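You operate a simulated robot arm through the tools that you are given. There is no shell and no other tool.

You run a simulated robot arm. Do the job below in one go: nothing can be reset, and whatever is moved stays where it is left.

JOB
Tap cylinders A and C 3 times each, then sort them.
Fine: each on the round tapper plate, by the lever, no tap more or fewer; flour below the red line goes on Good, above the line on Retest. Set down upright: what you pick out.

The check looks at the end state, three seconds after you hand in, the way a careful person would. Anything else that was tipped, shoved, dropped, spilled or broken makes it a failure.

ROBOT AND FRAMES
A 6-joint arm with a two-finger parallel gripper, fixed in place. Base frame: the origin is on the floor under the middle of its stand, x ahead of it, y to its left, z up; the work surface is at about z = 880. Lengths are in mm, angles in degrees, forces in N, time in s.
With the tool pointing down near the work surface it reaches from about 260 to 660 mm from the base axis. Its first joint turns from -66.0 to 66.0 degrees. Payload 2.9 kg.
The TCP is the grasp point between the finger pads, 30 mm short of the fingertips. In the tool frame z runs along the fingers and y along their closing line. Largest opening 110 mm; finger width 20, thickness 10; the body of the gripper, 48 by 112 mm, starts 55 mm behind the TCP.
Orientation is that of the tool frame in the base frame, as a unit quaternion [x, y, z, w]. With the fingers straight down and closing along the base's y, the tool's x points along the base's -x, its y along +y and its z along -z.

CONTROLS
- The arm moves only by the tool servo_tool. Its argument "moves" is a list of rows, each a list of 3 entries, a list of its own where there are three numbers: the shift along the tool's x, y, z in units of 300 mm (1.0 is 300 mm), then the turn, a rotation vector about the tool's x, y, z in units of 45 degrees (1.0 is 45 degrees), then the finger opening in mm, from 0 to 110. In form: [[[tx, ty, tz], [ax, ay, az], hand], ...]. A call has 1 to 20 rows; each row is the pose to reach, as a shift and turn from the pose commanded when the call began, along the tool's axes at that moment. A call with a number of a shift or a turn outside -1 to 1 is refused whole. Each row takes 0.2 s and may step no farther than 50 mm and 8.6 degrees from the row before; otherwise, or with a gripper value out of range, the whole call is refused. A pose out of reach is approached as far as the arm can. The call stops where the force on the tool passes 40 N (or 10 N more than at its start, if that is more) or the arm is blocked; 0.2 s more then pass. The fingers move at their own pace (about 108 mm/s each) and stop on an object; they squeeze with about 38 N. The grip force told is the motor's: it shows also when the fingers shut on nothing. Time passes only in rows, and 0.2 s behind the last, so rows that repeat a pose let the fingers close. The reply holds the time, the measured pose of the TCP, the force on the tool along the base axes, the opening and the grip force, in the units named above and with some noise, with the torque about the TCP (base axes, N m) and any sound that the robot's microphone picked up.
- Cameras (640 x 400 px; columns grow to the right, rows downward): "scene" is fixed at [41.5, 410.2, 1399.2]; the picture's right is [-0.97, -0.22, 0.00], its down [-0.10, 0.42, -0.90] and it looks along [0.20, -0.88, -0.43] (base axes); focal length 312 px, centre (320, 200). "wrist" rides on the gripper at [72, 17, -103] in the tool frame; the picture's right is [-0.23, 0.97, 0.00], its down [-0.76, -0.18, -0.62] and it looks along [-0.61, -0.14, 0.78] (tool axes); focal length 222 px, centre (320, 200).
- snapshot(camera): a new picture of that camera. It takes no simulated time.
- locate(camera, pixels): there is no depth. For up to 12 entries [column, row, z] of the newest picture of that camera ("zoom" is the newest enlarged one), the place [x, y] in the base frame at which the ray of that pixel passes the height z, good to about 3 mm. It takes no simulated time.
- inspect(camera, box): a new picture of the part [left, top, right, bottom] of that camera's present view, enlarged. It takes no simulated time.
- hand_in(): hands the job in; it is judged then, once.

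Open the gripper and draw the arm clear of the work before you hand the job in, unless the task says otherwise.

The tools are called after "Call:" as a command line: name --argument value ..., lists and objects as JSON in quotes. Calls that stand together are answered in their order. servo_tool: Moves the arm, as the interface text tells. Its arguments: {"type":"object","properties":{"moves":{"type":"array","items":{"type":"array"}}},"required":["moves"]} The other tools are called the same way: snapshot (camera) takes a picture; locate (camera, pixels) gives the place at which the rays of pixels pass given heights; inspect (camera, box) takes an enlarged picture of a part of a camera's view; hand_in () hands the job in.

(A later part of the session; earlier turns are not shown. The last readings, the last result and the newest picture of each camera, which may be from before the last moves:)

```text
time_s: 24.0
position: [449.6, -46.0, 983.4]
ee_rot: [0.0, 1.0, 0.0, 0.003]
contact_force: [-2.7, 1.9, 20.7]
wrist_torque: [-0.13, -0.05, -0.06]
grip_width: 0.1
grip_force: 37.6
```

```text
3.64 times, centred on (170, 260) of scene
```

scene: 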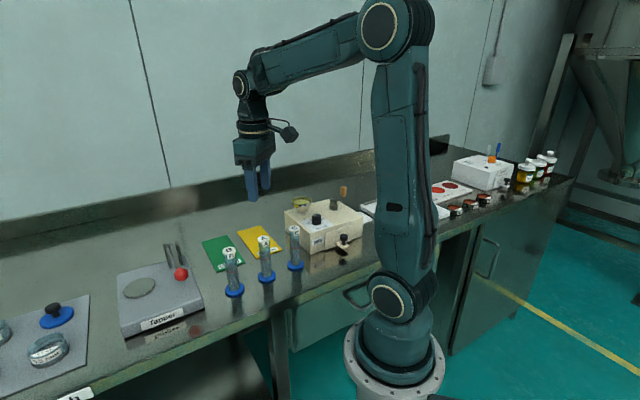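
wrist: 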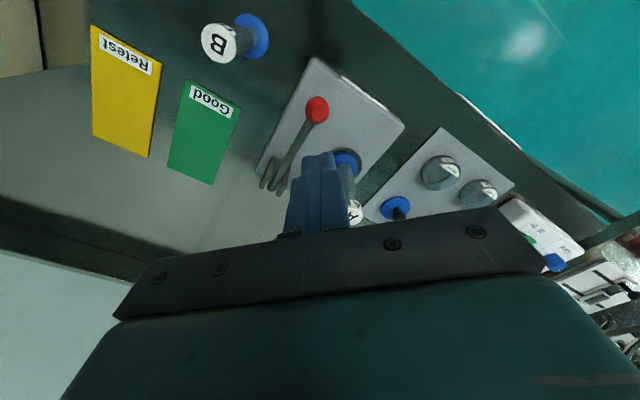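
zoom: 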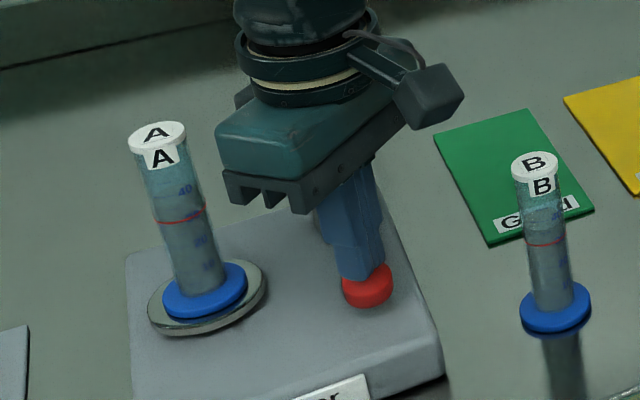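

Force jumped to 20.7 N: the lever is at its stop with the plate lifted and no sound so far, so the tap should come on release. I raise quickly to let the lever spring back and listen.

Call:
servo_tool --moves '[[[0, 0, -0.16], [0, 0, 0], 0], [[0, 0, -0.16], [0, 0, 0], 0], [[0, 0, -0.16], [0, 0, 0], 0]]'

Call:
inspect --camera "scene" --box '[120, 205, 220, 315]'

```text
time_s: 24.8
position: [450.9, -46.4, 1028.9]
ee_rot: [0.0, 1.0, 0.0, 0.0]
contact_force: [0.4, 0.2, -0.4]
wrist_torque: [0.02, 0.01, 0.0]
grip_width: 0.3
grip_force: 37.4
```

```text
3.64 times, centred on (170, 260) of scene
```

zoom: 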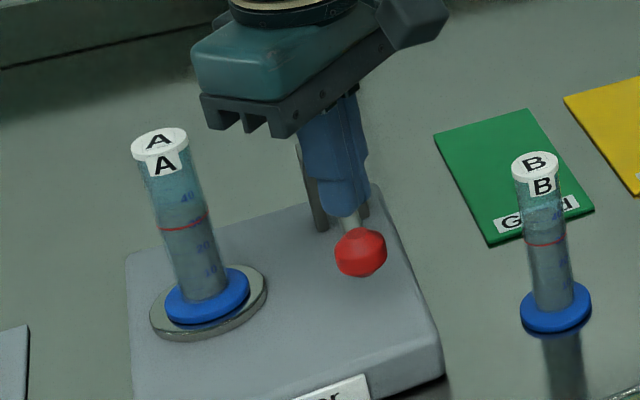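

No sound was reported, the lever came back up and A still stands. I enlarge A to see whether its flour level changed from before.

Call:
inspect --camera "scene" --box '[150, 235, 192, 297]'

Call:
snapshot --camera "wrist"

```text
6.45 times, centred on (171, 266) of scene
```

zoom: 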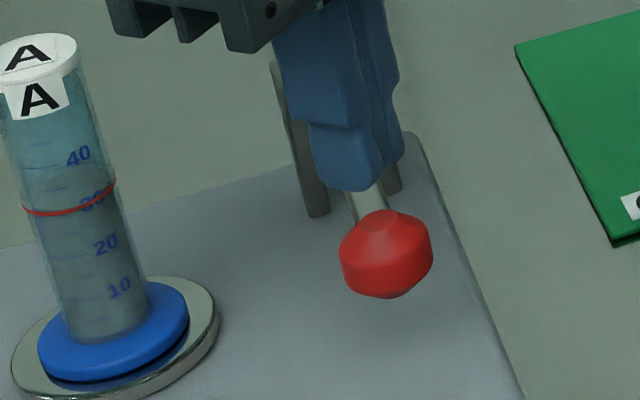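

```text
taken
```

wrist: 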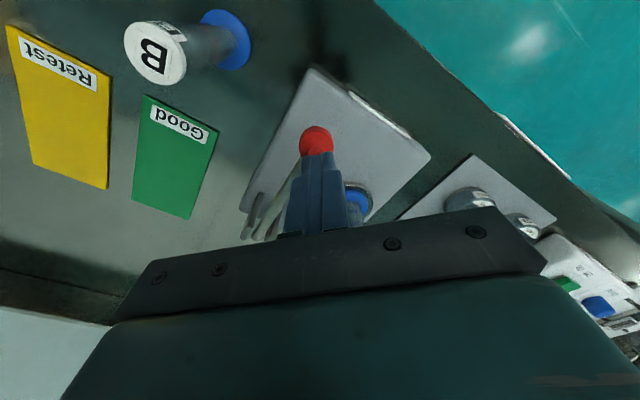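

I take a tighter enlargement of A's tube.

Call:
inspect --camera "scene" --box '[140, 238, 190, 272]'

Call:
inspect --camera "scene" --box '[205, 242, 255, 276]'

```text
11.76 times, centred on (165, 255) of scene
```

zoom: 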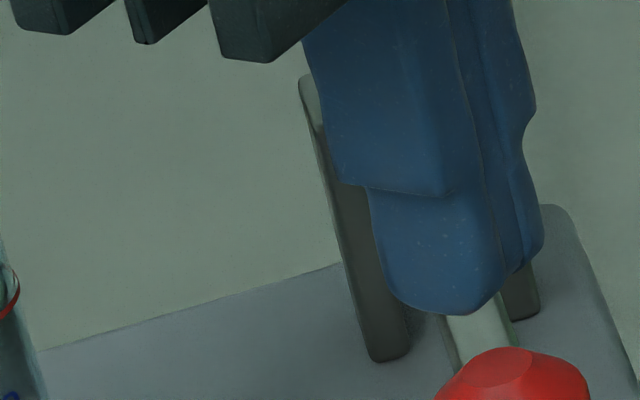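

```text
11.76 times, centred on (230, 259) of scene
```

zoom: 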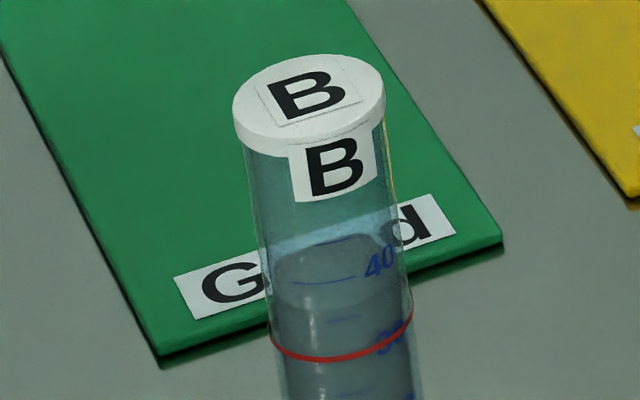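

A is further left (scene x≈126–140), so I enlarge there.

Call:
inspect --camera "scene" --box '[107, 238, 157, 272]'

Call:
inspect --camera "scene" --box '[107, 258, 157, 298]'

```text
11.76 times, centred on (132, 255) of scene
```

zoom: 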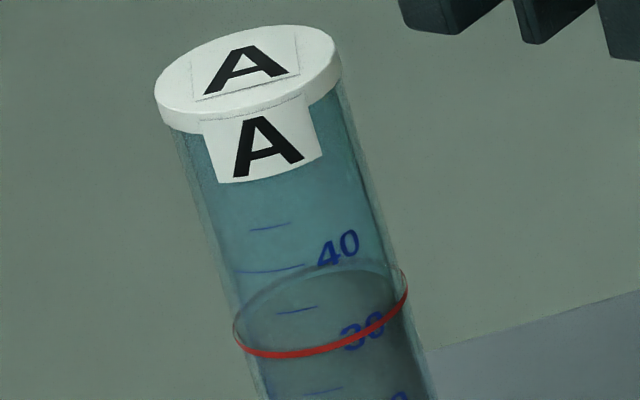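

```text
10.00 times, centred on (132, 278) of scene
```

zoom: 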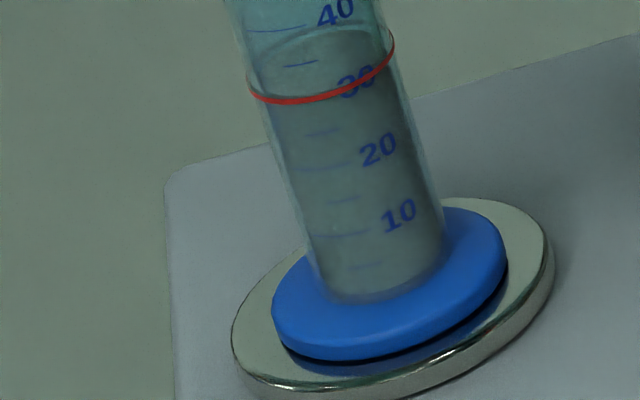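

A's flour surface now lies about at the red line (it was up near the 42 mark before), so that stroke was one tap. I make the second stroke the same way: down to the stop, then a quick release.

Call:
servo_tool --moves '[[[0, 0, 0.04], [0, 0, 0], 0], [[0, 0, 0.07], [0, 0, 0], 0], [[0, 0, 0.1], [0, 0, 0], 0], [[0, 0, 0.12], [0, 0, 0], 0], [[0, 0, 0.14], [0, 0, 0], 0], [[0, 0, 0.15], [0, 0, 0], 0], [[0, 0, 0.158], [0, 0, 0], 0], [[0, 0, 0.158], [0, 0, 0], 0]]'

Call:
inspect --camera "scene" --box '[107, 238, 207, 302]'

```text
time_s: 26.6
position: [450.4, -46.3, 984.4]
ee_rot: [0.001, 1.0, 0.0, 0.001]
contact_force: [-1.9, -1.2, 19.8]
wrist_torque: [-0.17, -0.07, 0.01]
grip_width: 0.0
grip_force: 37.8
```

```text
6.25 times, centred on (157, 270) of scene
```

zoom: 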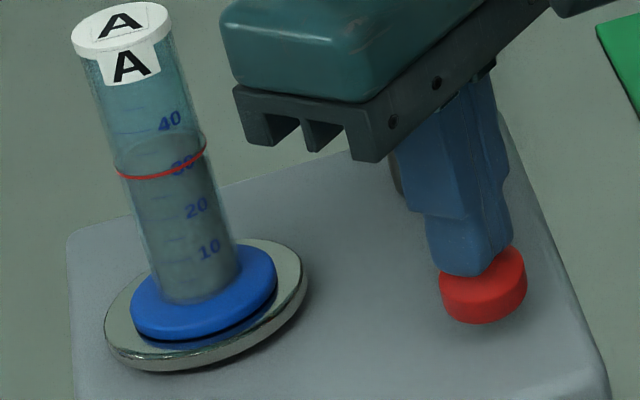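

The lever is at its stop again (19.8 N) with the plate lifted. I release quickly for tap two.

Call:
servo_tool --moves '[[[0, 0, -0.158], [0, 0, 0], 0], [[0, 0, -0.158], [0, 0, 0], 0], [[0, 0, -0.158], [0, 0, 0], 0]]'

Call:
inspect --camera "scene" --box '[107, 238, 157, 272]'

Call:
inspect --camera "scene" --box '[107, 238, 207, 302]'

```text
time_s: 27.4
position: [449.2, -46.3, 1028.9]
ee_rot: [0.0, 1.0, 0.0, 0.0]
contact_force: [0.1, 0.9, -0.5]
wrist_torque: [0.03, 0.0, -0.01]
grip_width: 0.0
grip_force: 37.9
```

```text
11.76 times, centred on (132, 255) of scene
```

zoom: 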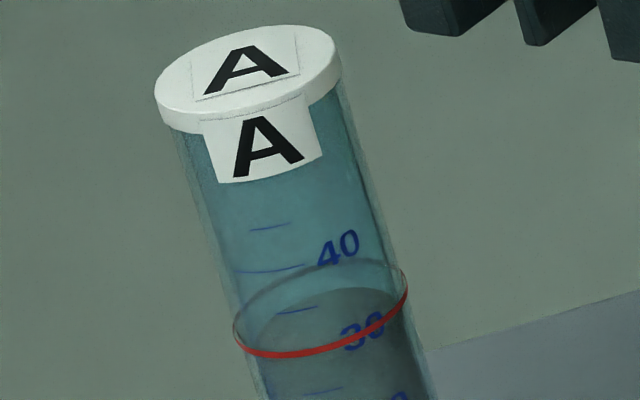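

```text
6.25 times, centred on (157, 270) of scene
```

zoom: 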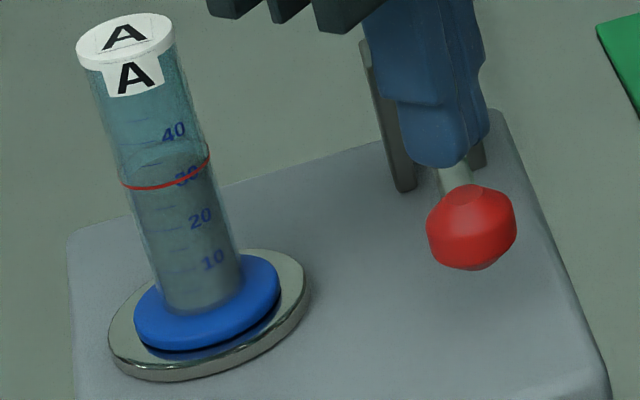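

The flour surface dropped again (back edge from zoom row 262 to 288), so tap two counted. Now the third stroke.

Call:
servo_tool --moves '[[[0, 0, 0.04], [0, 0, 0], 0], [[0, 0, 0.07], [0, 0, 0], 0], [[0, 0, 0.1], [0, 0, 0], 0], [[0, 0, 0.12], [0, 0, 0], 0], [[0, 0, 0.14], [0, 0, 0], 0], [[0, 0, 0.15], [0, 0, 0], 0], [[0, 0, 0.158], [0, 0, 0], 0], [[0, 0, 0.158], [0, 0, 0], 0]]'

Call:
inspect --camera "scene" --box '[107, 238, 207, 302]'

```text
time_s: 29.2
position: [449.8, -45.9, 983.0]
ee_rot: [0.0, 1.0, 0.0, 0.002]
contact_force: [0.0, -0.2, 19.8]
wrist_torque: [-0.12, -0.13, 0.01]
grip_width: 0.0
grip_force: 37.5
```

```text
6.25 times, centred on (157, 270) of scene
```

zoom: 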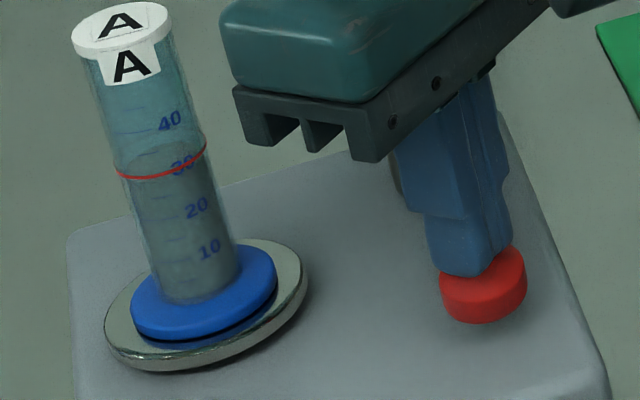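

The lever is at its stop for the third time (19.8 N); I release quickly.

Call:
servo_tool --moves '[[[0, 0, -0.158], [0, 0, 0], 0], [[0, 0, -0.158], [0, 0, 0], 0], [[0, 0, -0.158], [0, 0, 0], 0]]'

Call:
inspect --camera "scene" --box '[107, 238, 157, 272]'

Call:
inspect --camera "scene" --box '[107, 238, 207, 302]'

```text
time_s: 30.0
position: [451.7, -46.1, 1029.6]
ee_rot: [0.0, 1.0, 0.0, 0.0]
contact_force: [-0.3, 0.3, -0.3]
wrist_torque: [-0.01, -0.04, -0.01]
grip_width: 0.1
grip_force: 37.8
```

```text
11.76 times, centred on (132, 255) of scene
```

zoom: 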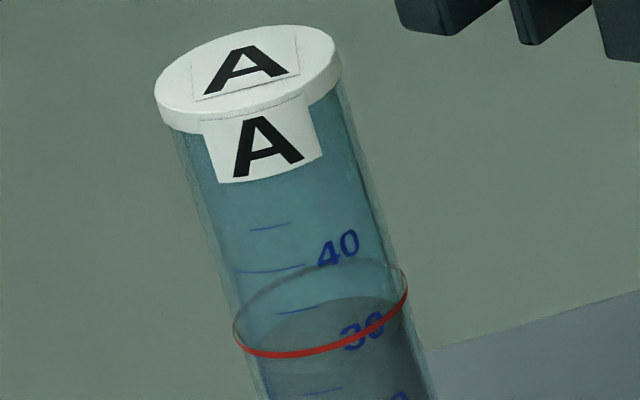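

```text
6.25 times, centred on (157, 270) of scene
```

zoom: 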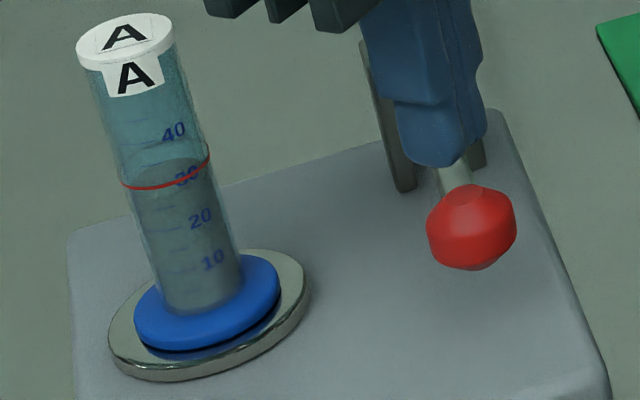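

The surface settled a bit more (back edge at zoom row 297 while the red ring's back edge is near 259), so A lies clearly below the line: Good. I rise clear of the lever and check A's exact place.

Call:
servo_tool --moves '[[[0, 0, -0.06], [0, 0, 0], 0], [[0, 0, -0.16], [0, 0, 0], 0], [[0, 0, -0.26], [0, 0, 0], 10], [[0, 0, -0.32], [0, 0, 0], 40], [[0, 0, -0.32], [0, 0, 0], 60], [[0, 0, -0.32], [0, 0, 0], 60]]'

Call:
snapshot --camera "wrist"

Call:
inspect --camera "scene" --box '[97, 228, 197, 302]'

```text
time_s: 31.4
position: [448.8, -45.9, 1126.5]
ee_rot: [-0.001, 1.0, 0.0, 0.0]
contact_force: [0.6, 0.4, -0.2]
wrist_torque: [-0.02, 0.01, 0.01]
grip_width: 60.0
grip_force: 0.0
```

```text
taken
```

wrist: 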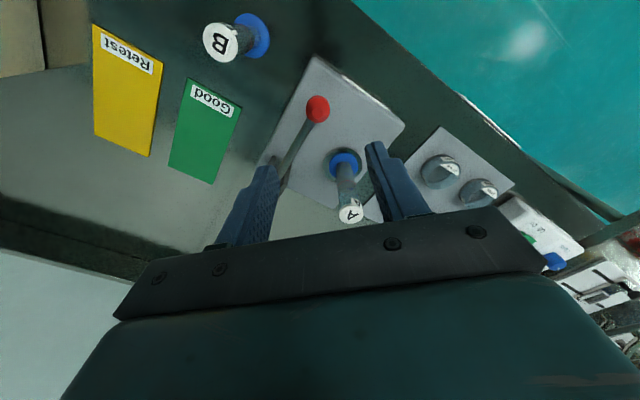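

```text
5.41 times, centred on (147, 265) of scene
```

zoom: 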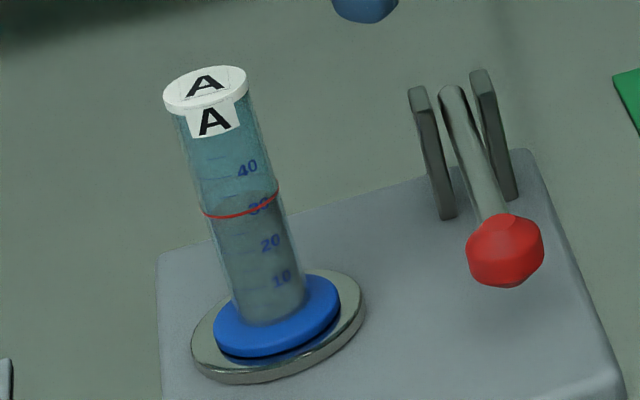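

A is at wrist (343,165–215) between the fingers' view; I enlarge it for the flour level from this side and locate its base and lid.

Call:
inspect --camera "wrist" --box '[300, 130, 400, 230]'

Call:
locate --camera "wrist" --pixels '[[344, 163, 930], [351, 213, 1043]]'

Call:
snapshot --camera "scene"

Call:
locate --camera "scene" --pixels '[[139, 286, 931], [125.8, 244, 1043]]'

```text
4.00 times, centred on (350, 180) of wrist
```

zoom: 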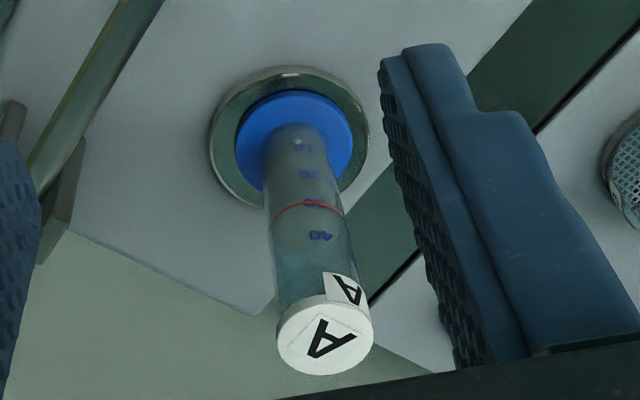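

```text
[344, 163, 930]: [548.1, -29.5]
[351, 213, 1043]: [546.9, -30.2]
```

```text
taken
```

scene: 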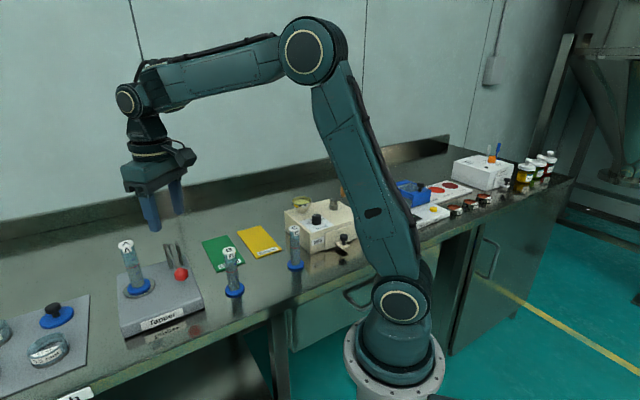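

```text
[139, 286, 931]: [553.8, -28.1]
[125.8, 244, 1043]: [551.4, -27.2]
```

A is at about (551,-29), standing upright. I move over it at height and come down around it with fingers 60 mm open.

Call:
servo_tool --moves '[[[-0.08, 0.012, 0], [0, 0, 0], 60], [[-0.18, 0.026, 0], [0, 0, 0], 60], [[-0.28, 0.041, 0], [0, 0, 0], 60], [[-0.34, 0.052, 0], [0, 0, 0], 60], [[-0.34, 0.052, 0], [0, 0, 0], 60]]'

Call:
inspect --camera "wrist" --box '[230, 60, 410, 240]'

Call:
inspect --camera "scene" --box '[80, 180, 220, 310]'

```text
time_s: 32.6
position: [553.4, -30.1, 1126.4]
ee_rot: [0.001, 1.0, 0.0, 0.001]
contact_force: [0.4, 0.6, -0.7]
wrist_torque: [0.0, 0.06, 0.01]
grip_width: 60.3
grip_force: 0.2
```

```text
2.22 times, centred on (320, 150) of wrist
```

zoom: 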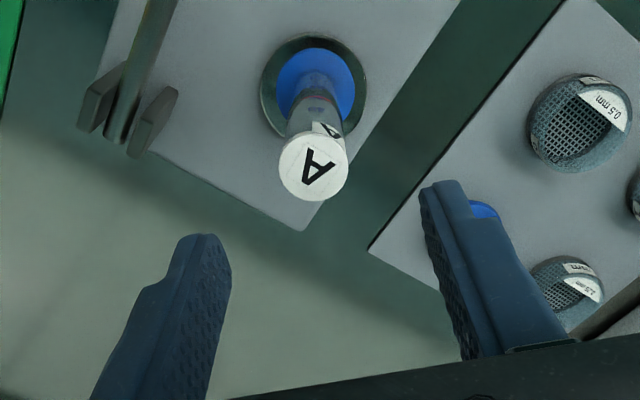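

```text
3.08 times, centred on (150, 245) of scene
```

zoom: 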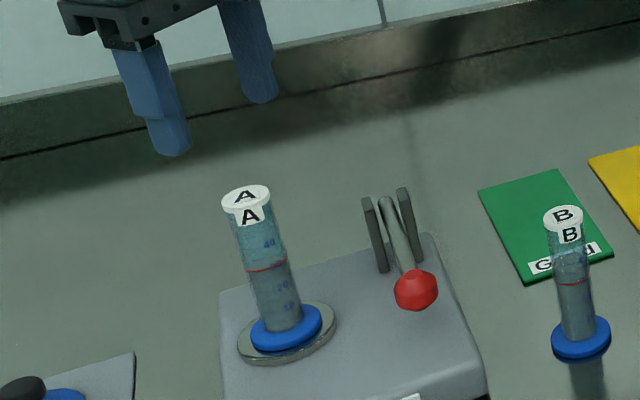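

The lid is at zoom (314,167); I confirm its place before descending.

Call:
inspect --camera "wrist" --box '[230, 60, 410, 240]'

Call:
locate --camera "zoom" --pixels '[[314, 167, 1043], [315, 85, 930], [313, 86, 925]]'

```text
2.22 times, centred on (320, 150) of wrist
```

zoom: 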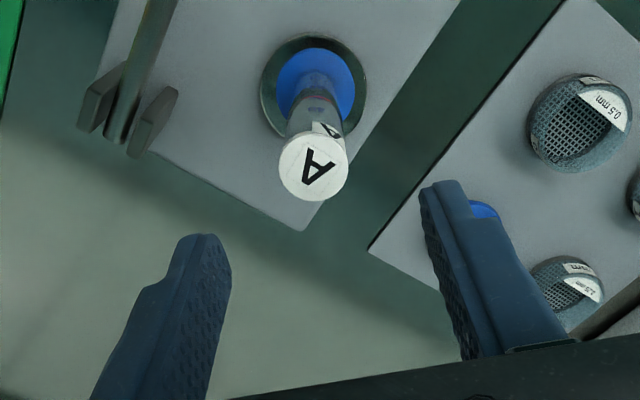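

```text
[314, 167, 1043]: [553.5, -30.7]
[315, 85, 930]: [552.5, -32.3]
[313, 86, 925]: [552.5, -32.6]
```

A's axis is (553,-31), matching the TCP. I descend around it to TCP z≈1003.

Call:
servo_tool --moves '[[[0, 0, 0.08], [0, 0, 0], 60], [[0, 0, 0.18], [0, 0, 0], 60], [[0, 0, 0.28], [0, 0, 0], 60], [[0, 0, 0.35], [0, 0, 0], 60], [[0, 0, 0.39], [0, 0, 0], 60], [[0, 0, 0.409], [0, 0, 0], 60]]'

Call:
inspect --camera "scene" --box '[100, 205, 220, 315]'

Call:
snapshot --camera "wrist"

```text
time_s: 34.0
position: [552.0, -30.5, 1002.1]
ee_rot: [0.0, 1.0, 0.0, 0.0]
contact_force: [-0.1, -0.3, 0.5]
wrist_torque: [0.04, -0.02, -0.05]
grip_width: 60.0
grip_force: 0.0
```

```text
3.64 times, centred on (160, 260) of scene
```

zoom: 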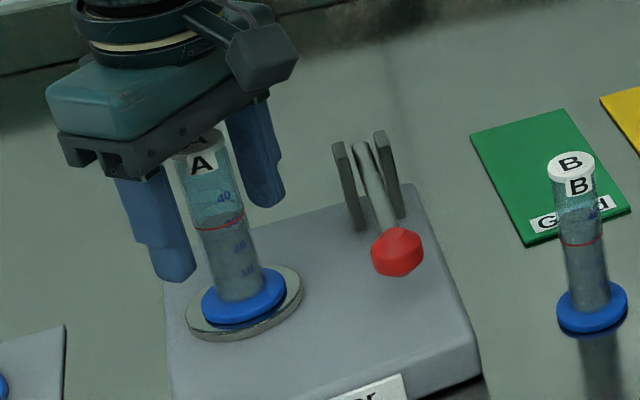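

```text
taken
```

wrist: 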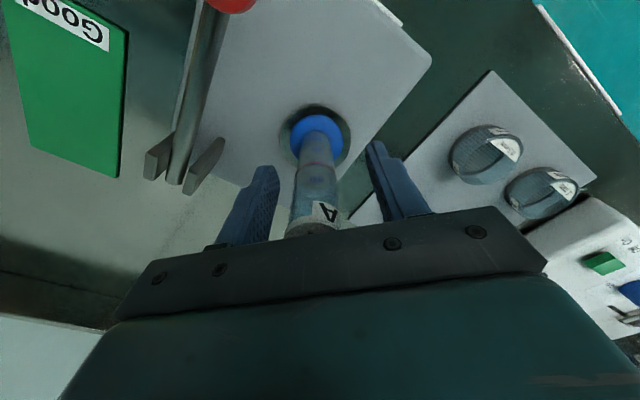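

A is centred between the pads. I close on it in steps and take a short hold.

Call:
servo_tool --moves '[[[0, 0, 0], [0, 0, 0], 45], [[0, 0, 0], [0, 0, 0], 35], [[0, 0, 0], [0, 0, 0], 28], [[0, 0, 0], [0, 0, 0], 20], [[0, 0, 0], [0, 0, 0], 10], [[0, 0, 0], [0, 0, 0], 0], [[0, 0, 0], [0, 0, 0], 0]]'

Call:
inspect --camera "scene" --box '[100, 205, 220, 315]'

Call:
inspect --camera "wrist" --box '[250, 90, 400, 250]'

```text
time_s: 35.6
position: [550.7, -29.2, 1004.1]
ee_rot: [0.0, 1.0, 0.0, 0.001]
contact_force: [-0.2, -1.0, -0.4]
wrist_torque: [0.03, 0.0, 0.01]
grip_width: 26.5
grip_force: 38.0
```

```text
3.64 times, centred on (160, 260) of scene
```

zoom: 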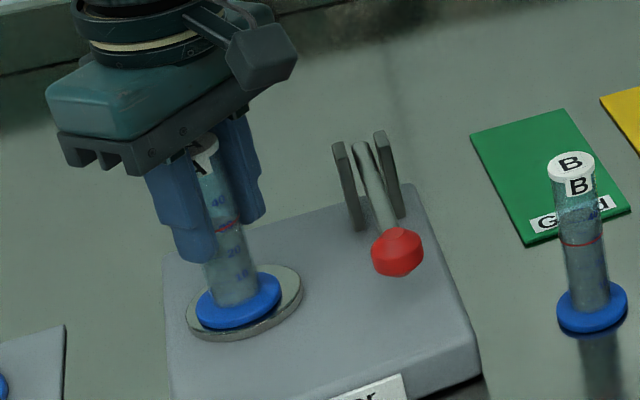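

```text
2.50 times, centred on (325, 170) of wrist
```

zoom: 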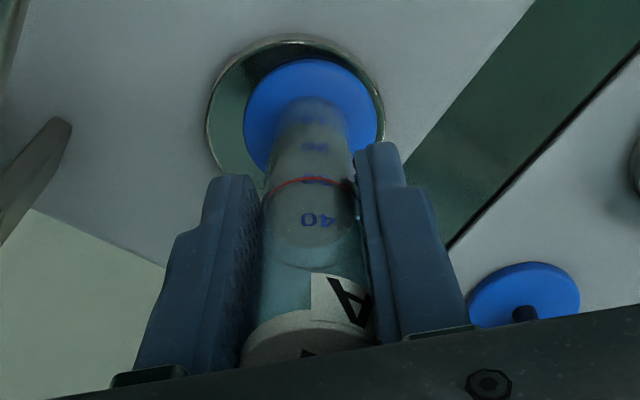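

A is gripped (26.5 mm, 38 N). I lift it straight up off the plate to carrying height.

Call:
servo_tool --moves '[[[0, 0, -0.01], [0, 0, 0], 0], [[0, 0, -0.03], [0, 0, 0], 0], [[0, 0, -0.08], [0, 0, 0], 0], [[0, 0, -0.17], [0, 0, 0], 0], [[0, 0, -0.28], [0, 0, 0], 0], [[0, 0, -0.39], [0, 0, 0], 0], [[0, 0, -0.46], [0, 0, 0], 0], [[0, 0, -0.49], [0, 0, 0], 0]]'

Call:
inspect --camera "scene" --box '[80, 150, 220, 310]'

Call:
inspect --camera "scene" --box '[105, 170, 155, 240]'

```text
time_s: 37.4
position: [550.5, -29.9, 1151.8]
ee_rot: [-0.001, 1.0, 0.0, 0.0]
contact_force: [-0.8, -0.9, -1.3]
wrist_torque: [-0.02, 0.01, -0.01]
grip_width: 26.1
grip_force: 37.6
```

```text
2.50 times, centred on (150, 230) of scene
```

zoom: 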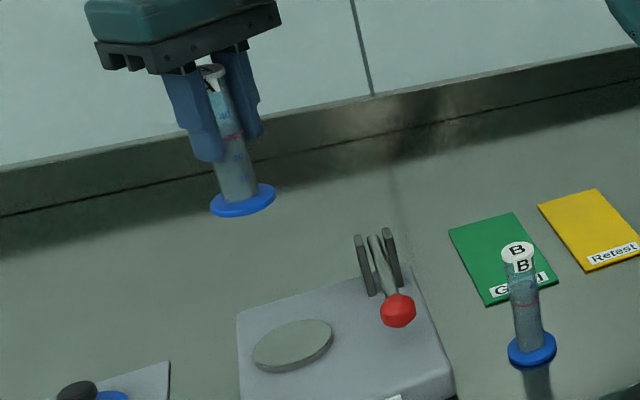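

```text
5.71 times, centred on (130, 205) of scene
```

zoom: 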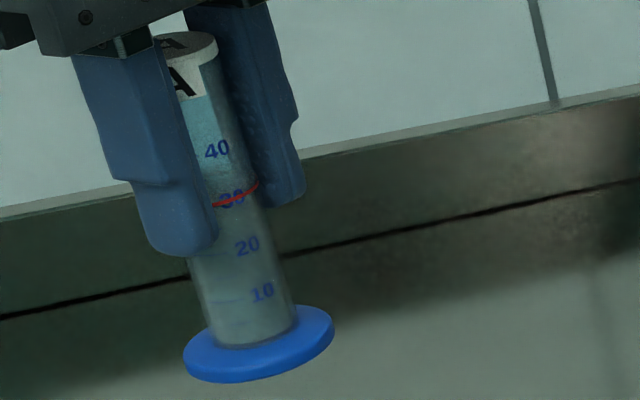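

A hangs upright, plate empty, lever undisturbed. I carry it over the green Good card to about (492,-267).

Call:
servo_tool --moves '[[[0.008, -0.03, 0], [0, 0, 0], 0], [[0.023, -0.09, 0], [0, 0, 0], 0], [[0.046, -0.18, 0], [0, 0, 0], 0], [[0.071, -0.28, 0], [0, 0, 0], 0], [[0.096, -0.38, 0], [0, 0, 0], 0], [[0.122, -0.48, 0], [0, 0, 0], 0], [[0.147, -0.58, 0], [0, 0, 0], 0], [[0.17, -0.67, 0], [0, 0, 0], 0], [[0.187, -0.74, 0], [0, 0, 0], 0], [[0.197, -0.778, 0], [0, 0, 0], 0], [[0.2, -0.789, 0], [0, 0, 0], 0]]'

Call:
snapshot --camera "wrist"

Call:
inspect --camera "scene" --box '[130, 130, 310, 310]'

```text
time_s: 39.8
position: [490.8, -266.6, 1149.8]
ee_rot: [0.0, 1.0, 0.0, 0.0]
contact_force: [-0.3, 0.3, -1.1]
wrist_torque: [0.0, -0.02, -0.01]
grip_width: 26.6
grip_force: 38.0
```

```text
taken
```

wrist: 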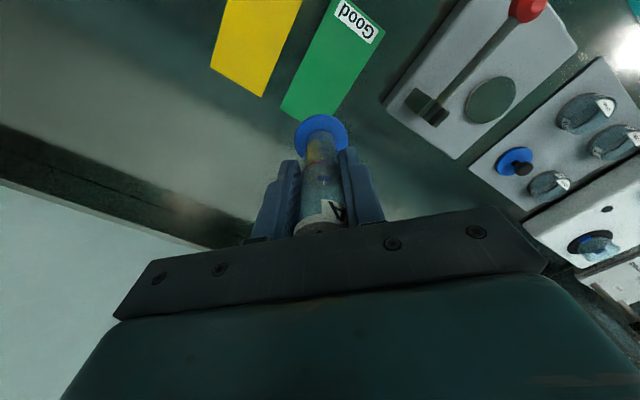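

```text
2.22 times, centred on (220, 220) of scene
```

zoom: 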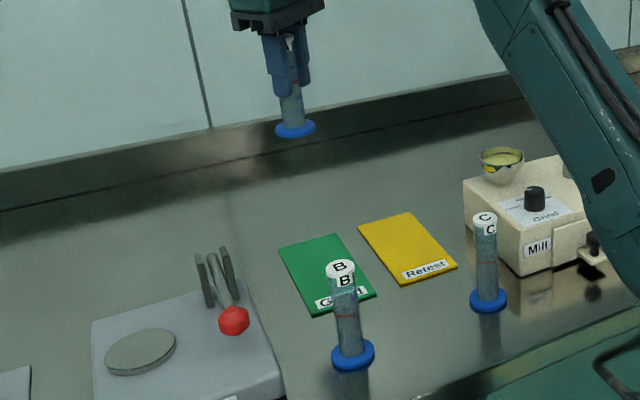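

I re-measure the Good card from this view: far-left corner near wrist (280,108), label-right corner (386,37).

Call:
locate --camera "wrist" --pixels '[[280, 108, 882], [386, 37, 882], [334, 1, 882], [331, 113, 882], [321, 132, 1072]]'

Call:
inspect --camera "wrist" --box '[240, 0, 420, 160]'

Call:
inspect --camera "scene" --box '[190, 215, 310, 285]'

```text
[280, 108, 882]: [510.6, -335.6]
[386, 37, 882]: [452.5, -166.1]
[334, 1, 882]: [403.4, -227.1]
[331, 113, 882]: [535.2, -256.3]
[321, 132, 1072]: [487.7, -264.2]
```

```text
2.50 times, centred on (330, 80) of wrist
```

zoom: 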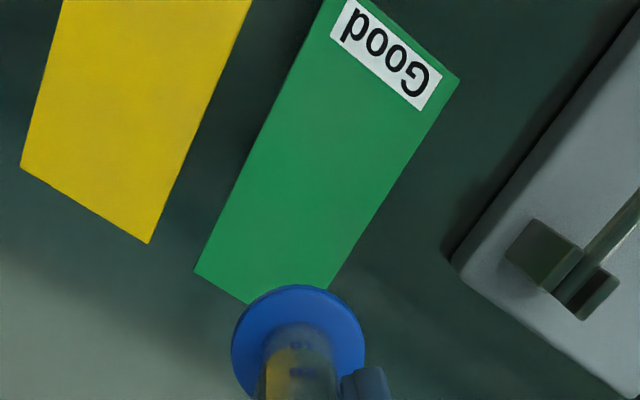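

```text
5.33 times, centred on (250, 250) of scene
```

zoom: 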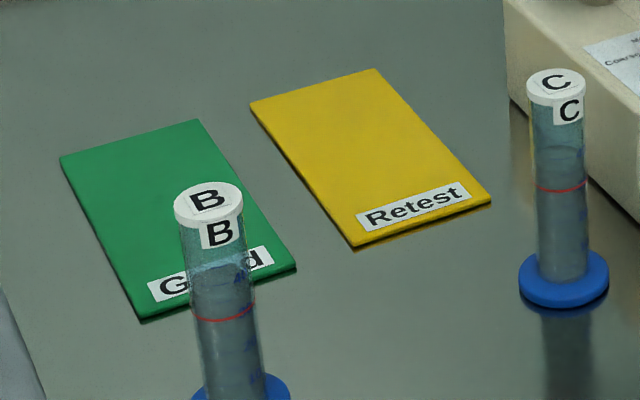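

The card's centre works out to (481,-251); the drop point (491,-266) is well inside. I lower A to about 12 mm above the card.

Call:
servo_tool --moves '[[[0, 0, 0.04], [0, 0, 0], 0], [[0, 0, 0.12], [0, 0, 0], 0], [[0, 0, 0.23], [0, 0, 0], 0], [[0, 0, 0.34], [0, 0, 0], 0], [[0, 0, 0.45], [0, 0, 0], 0], [[0, 0, 0.53], [0, 0, 0], 0], [[0, 0, 0.57], [0, 0, 0], 0], [[0, 0, 0.583], [0, 0, 0], 0]]'

Call:
snapshot --camera "wrist"

Call:
inspect --camera "scene" --box '[180, 190, 280, 285]'

```text
time_s: 41.6
position: [491.8, -268.1, 974.7]
ee_rot: [0.0, 1.0, 0.0, 0.0]
contact_force: [-0.9, -0.3, -1.7]
wrist_torque: [0.02, 0.01, -0.03]
grip_width: 26.6
grip_force: 38.1
```

```text
taken
```

wrist: 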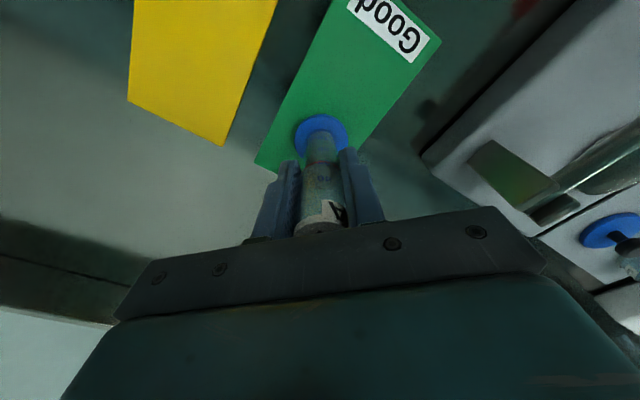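

```text
4.21 times, centred on (230, 238) of scene
```

zoom: 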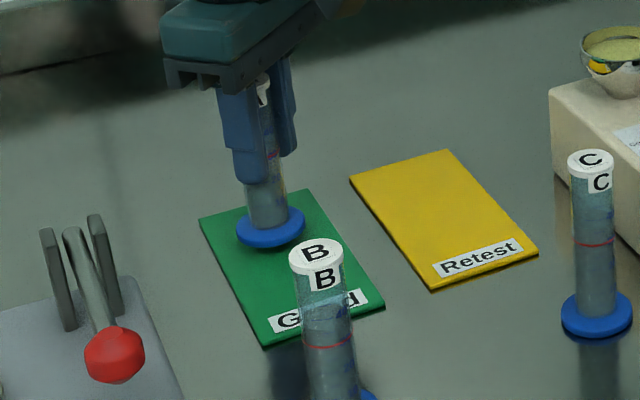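

A's disc is centred across the card. I ease down 8 mm, then in 1 mm steps until contact.

Call:
servo_tool --moves '[[[0, 0, 0.01], [0, 0, 0], 0], [[0, 0, 0.02], [0, 0, 0], 0], [[0, 0, 0.027], [0, 0, 0], 0]]'

Call:
inspect --camera "scene" --box '[205, 225, 265, 270]'

```text
time_s: 42.4
position: [490.9, -267.3, 967.6]
ee_rot: [-0.001, 1.0, 0.0, 0.0]
contact_force: [-0.2, 0.2, -2.1]
wrist_torque: [-0.03, 0.04, 0.02]
grip_width: 26.4
grip_force: 38.1
```

```text
8.89 times, centred on (235, 248) of scene
```

zoom: 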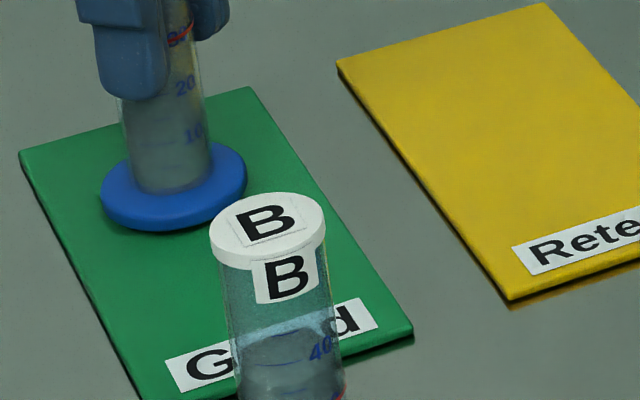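

No contact yet (−2 N offset). I go down 1 mm per row for three more millimetres.

Call:
servo_tool --moves '[[[0, 0, 0.0035], [0, 0, 0], 0], [[0, 0, 0.007], [0, 0, 0], 0], [[0, 0, 0.007], [0, 0, 0], 0]]'

```text
time_s: 43.2
position: [492.2, -265.5, 963.7]
ee_rot: [0.0, 1.0, 0.0, 0.0]
contact_force: [0.1, 0.5, -1.6]
wrist_torque: [0.01, -0.01, 0.05]
grip_width: 26.2
grip_force: 37.6
```

Still free at z≈963.7. I step down another 1.5 mm.

Call:
servo_tool --moves '[[[0, 0, 0.0025], [0, 0, 0], 0], [[0, 0, 0.005], [0, 0, 0], 0], [[0, 0, 0.005], [0, 0, 0], 0]]'

Call:
inspect --camera "scene" --box '[205, 225, 265, 270]'

```text
time_s: 44.0
position: [491.6, -266.7, 964.5]
ee_rot: [0.0, 1.0, 0.0, 0.0]
contact_force: [-1.5, -0.3, 5.4]
wrist_torque: [0.07, 0.16, 0.07]
grip_width: 26.5
grip_force: 38.0
```

```text
8.89 times, centred on (235, 248) of scene
```

zoom: 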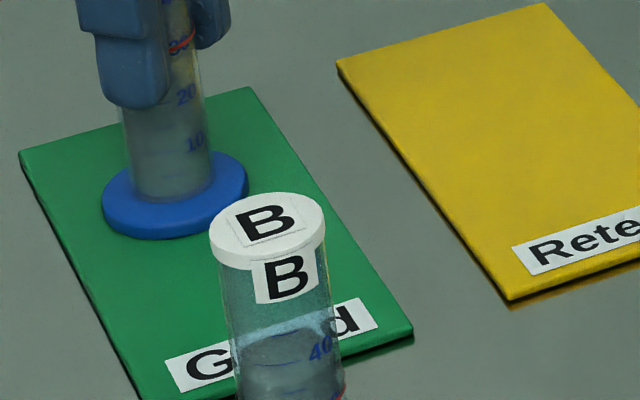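

Contact at 5.4 N: A stands on the green card. I release the fingers step by step.

Call:
servo_tool --moves '[[[0, 0, -0.002], [0, 0, 0], 26], [[0, 0, -0.002], [0, 0, 0], 30], [[0, 0, -0.002], [0, 0, 0], 36], [[0, 0, -0.002], [0, 0, 0], 46], [[0, 0, -0.002], [0, 0, 0], 60]]'

Call:
inspect --camera "scene" --box '[180, 190, 280, 285]'

Call:
snapshot --camera "wrist"

```text
time_s: 45.2
position: [490.8, -267.4, 964.0]
ee_rot: [0.001, 1.0, 0.0, 0.001]
contact_force: [0.2, 0.0, 0.0]
wrist_torque: [-0.03, 0.01, 0.01]
grip_width: 59.8
grip_force: 0.0
```

```text
4.21 times, centred on (230, 238) of scene
```

zoom: 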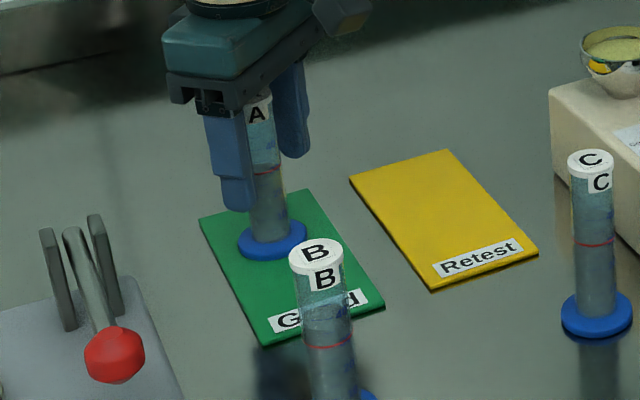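

```text
taken
```

wrist: 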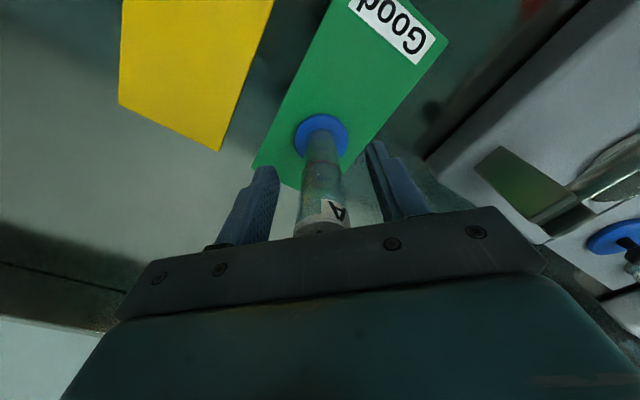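

A stands free on Good. I rise straight up, then travel high over to C.

Call:
servo_tool --moves '[[[0, 0, -0.04], [0, 0, 0], 60], [[0, 0, -0.13], [0, 0, 0], 60], [[0, 0, -0.25], [0, 0, 0], 60], [[0, 0, -0.38], [0, 0, 0], 60], [[0, 0, -0.5], [0, 0, 0], 60], [[0.08, 0.01, -0.54], [0, 0, 0], 60], [[0.2, 0.025, -0.57], [0, 0, 0], 60], [[0.34, 0.042, -0.57], [0, 0, 0], 60], [[0.48, 0.06, -0.57], [0, 0, 0], 60], [[0.62, 0.077, -0.57], [0, 0, 0], 60], [[0.73, 0.09, -0.57], [0, 0, 0], 60], [[0.787, 0.097, -0.57], [0, 0, 0], 60], [[0.787, 0.097, -0.57], [0, 0, 0], 60]]'

Call:
snapshot --camera "wrist"

Call:
snapshot --camera "scene"

```text
time_s: 48.0
position: [255.0, -237.6, 1134.1]
ee_rot: [0.001, 1.0, -0.001, 0.0]
contact_force: [0.2, 0.3, 0.2]
wrist_torque: [0.0, -0.01, -0.01]
grip_width: 60.2
grip_force: 0.1
```

```text
taken
```

wrist: 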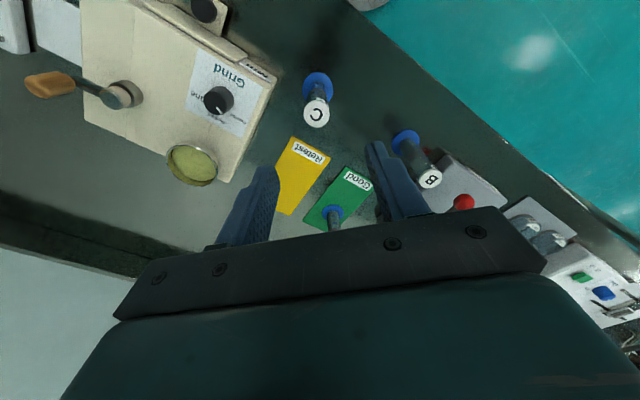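

```text
taken
```

scene: 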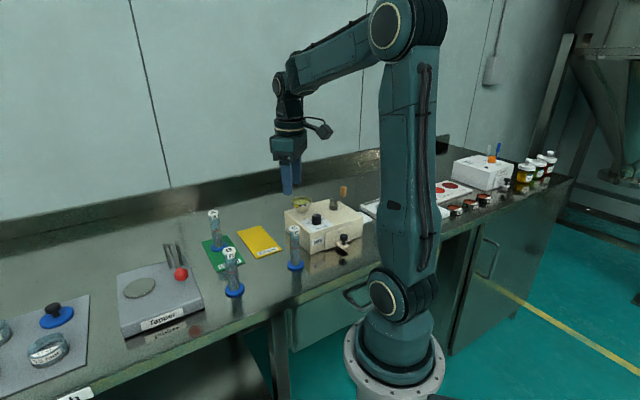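

C's lid is at wrist (317,112) with its base at (318,87), and the mill's corner is to its left. I enlarge and measure C and the mill's near edge for finger clearance.

Call:
inspect --camera "wrist" --box '[230, 40, 390, 180]'

Call:
locate --camera "zoom" --pixels '[[311, 207, 1000], [316, 136, 887]]'

Call:
inspect --camera "scene" --box '[270, 190, 370, 280]'

```text
2.86 times, centred on (310, 110) of wrist
```

zoom: 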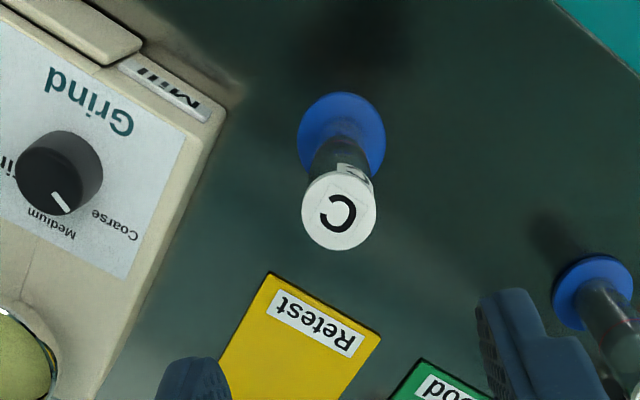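

```text
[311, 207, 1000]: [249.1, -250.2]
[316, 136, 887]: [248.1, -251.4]
```

```text
4.44 times, centred on (320, 235) of scene
```

zoom: 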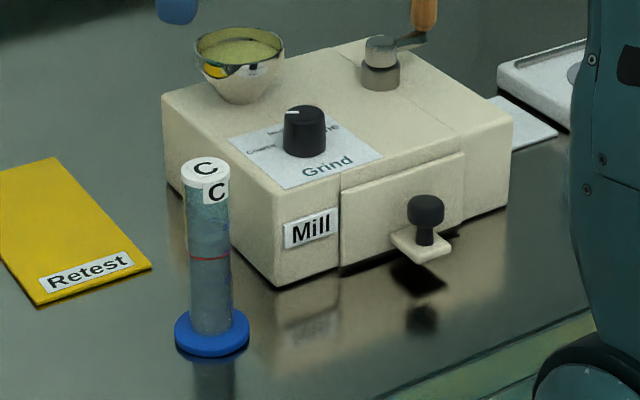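

My earlier zoom pixels were off; the lid centre is really at zoom (339,210) and the base at (342,135). I re-measure these and the mill's corner (225,110).

Call:
inspect --camera "wrist" --box '[230, 40, 390, 180]'

Call:
locate --camera "zoom" --pixels '[[339, 210, 1000], [342, 135, 887], [225, 110, 950], [225, 110, 960], [160, 260, 950], [240, 85, 880]]'

Call:
locate --camera "scene" --pixels '[[294.3, 228.9, 1000], [295.7, 264.6, 887], [310, 236, 950], [310, 236, 960], [310.5, 254.5, 880]]'

```text
2.86 times, centred on (310, 110) of wrist
```

zoom: 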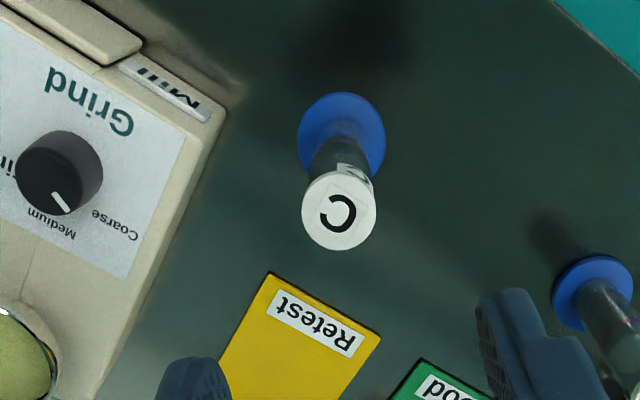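

```text
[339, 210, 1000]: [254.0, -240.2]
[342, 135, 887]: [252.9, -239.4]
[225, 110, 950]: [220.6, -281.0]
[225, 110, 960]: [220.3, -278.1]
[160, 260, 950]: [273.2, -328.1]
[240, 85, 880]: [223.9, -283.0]
```

```text
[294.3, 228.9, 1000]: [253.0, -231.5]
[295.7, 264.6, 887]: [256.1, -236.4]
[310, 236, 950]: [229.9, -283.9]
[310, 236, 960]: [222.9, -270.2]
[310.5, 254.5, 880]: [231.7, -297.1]
```

C's axis is at about (254.5,-238) and the mill's corner at (222,-278), leaving about 15+ mm past the finger. I narrow the opening to 50 mm and descend to TCP z≈960.

Call:
servo_tool --moves '[[[0.003, 0, 0.03], [0, 0, 0], 50], [[0.003, 0, 0.12], [0, 0, 0], 50], [[0.003, 0, 0.24], [0, 0, 0], 50], [[0.003, 0, 0.36], [0, 0, 0], 50], [[0.003, 0, 0.46], [0, 0, 0], 50], [[0.003, 0, 0.54], [0, 0, 0], 50], [[0.003, 0, 0.5835], [0, 0, 0], 50]]'

Call:
snapshot --camera "wrist"

Call:
inspect --camera "scene" --box '[250, 175, 350, 280]'

```text
time_s: 49.6
position: [254.7, -237.4, 960.3]
ee_rot: [0.0, 1.0, 0.0, 0.0]
contact_force: [0.2, -0.6, -0.3]
wrist_torque: [0.0, -0.02, -0.06]
grip_width: 50.1
grip_force: 0.0
```

```text
taken
```

wrist: 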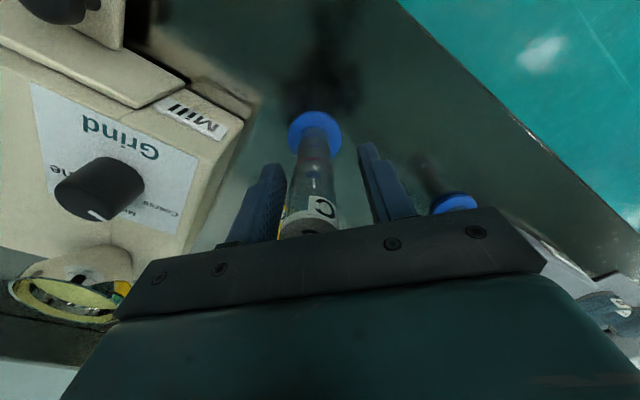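

```text
3.81 times, centred on (300, 228) of scene
```

zoom: 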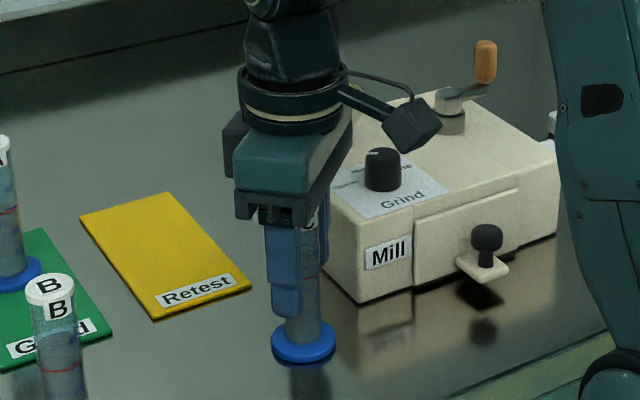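

C sits a few millimetres left of the middle (tube at wrist 312 against finger midpoint 322). I shift 3 mm toward −y to centre and then close.

Call:
servo_tool --moves '[[[0, -0.006, 0], [0, 0, 0], 50], [[0, -0.01, 0], [0, 0, 0], 50], [[0, -0.01, 0], [0, 0, 0], 42], [[0, -0.01, 0], [0, 0, 0], 35], [[0, -0.01, 0], [0, 0, 0], 28], [[0, -0.01, 0], [0, 0, 0], 20], [[0, -0.01, 0], [0, 0, 0], 10], [[0, -0.01, 0], [0, 0, 0], 0], [[0, -0.01, 0], [0, 0, 0], 0]]'

Call:
snapshot --camera "wrist"

```text
time_s: 51.6
position: [254.1, -240.0, 961.3]
ee_rot: [0.0, 1.0, 0.001, -0.001]
contact_force: [0.7, 0.3, -0.3]
wrist_torque: [0.01, -0.04, 0.0]
grip_width: 26.3
grip_force: 38.7
```

```text
taken
```

wrist: 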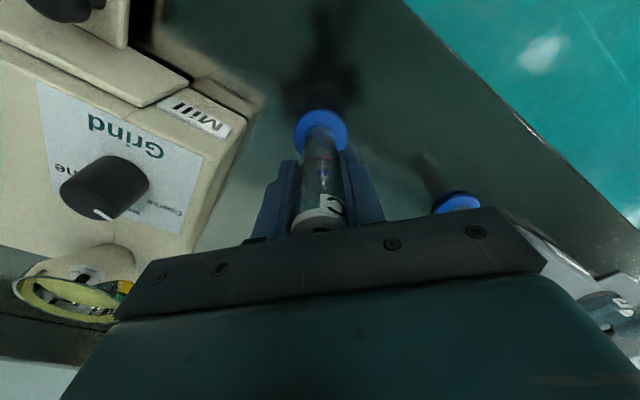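

C is gripped (26.3 mm, 38.7 N). I lift it straight up by 190 mm.

Call:
servo_tool --moves '[[[0, 0, -0.02], [0, 0, 0], 0], [[0, 0, -0.08], [0, 0, 0], 0], [[0, 0, -0.18], [0, 0, 0], 0], [[0, 0, -0.3], [0, 0, 0], 0], [[0, 0, -0.42], [0, 0, 0], 0], [[0, 0, -0.53], [0, 0, 0], 0], [[0, 0, -0.6], [0, 0, 0], 0], [[0, 0, -0.63], [0, 0, 0], 0]]'

Call:
snapshot --camera "wrist"

Call:
inspect --camera "scene" --box '[180, 120, 360, 300]'

```text
time_s: 53.4
position: [255.2, -240.3, 1150.4]
ee_rot: [0.0, 1.0, 0.0, 0.0]
contact_force: [-0.2, -0.8, -1.3]
wrist_torque: [0.0, -0.03, -0.01]
grip_width: 26.4
grip_force: 38.2
```

```text
taken
```

wrist: 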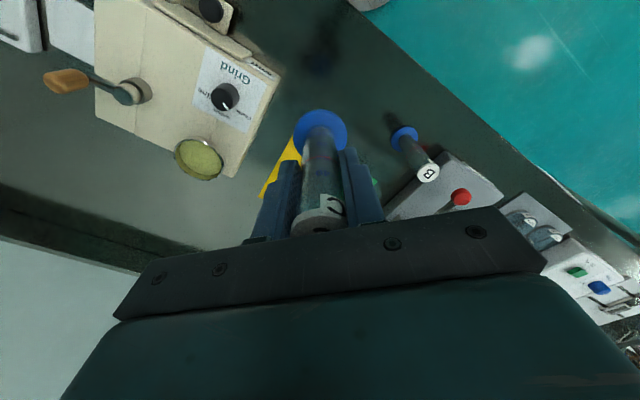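

```text
2.22 times, centred on (270, 210) of scene
```

zoom: 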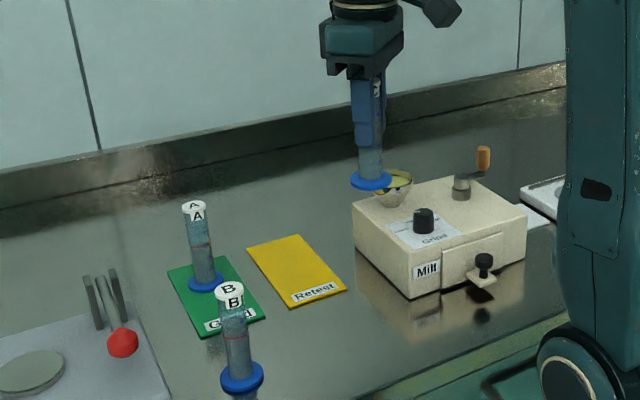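

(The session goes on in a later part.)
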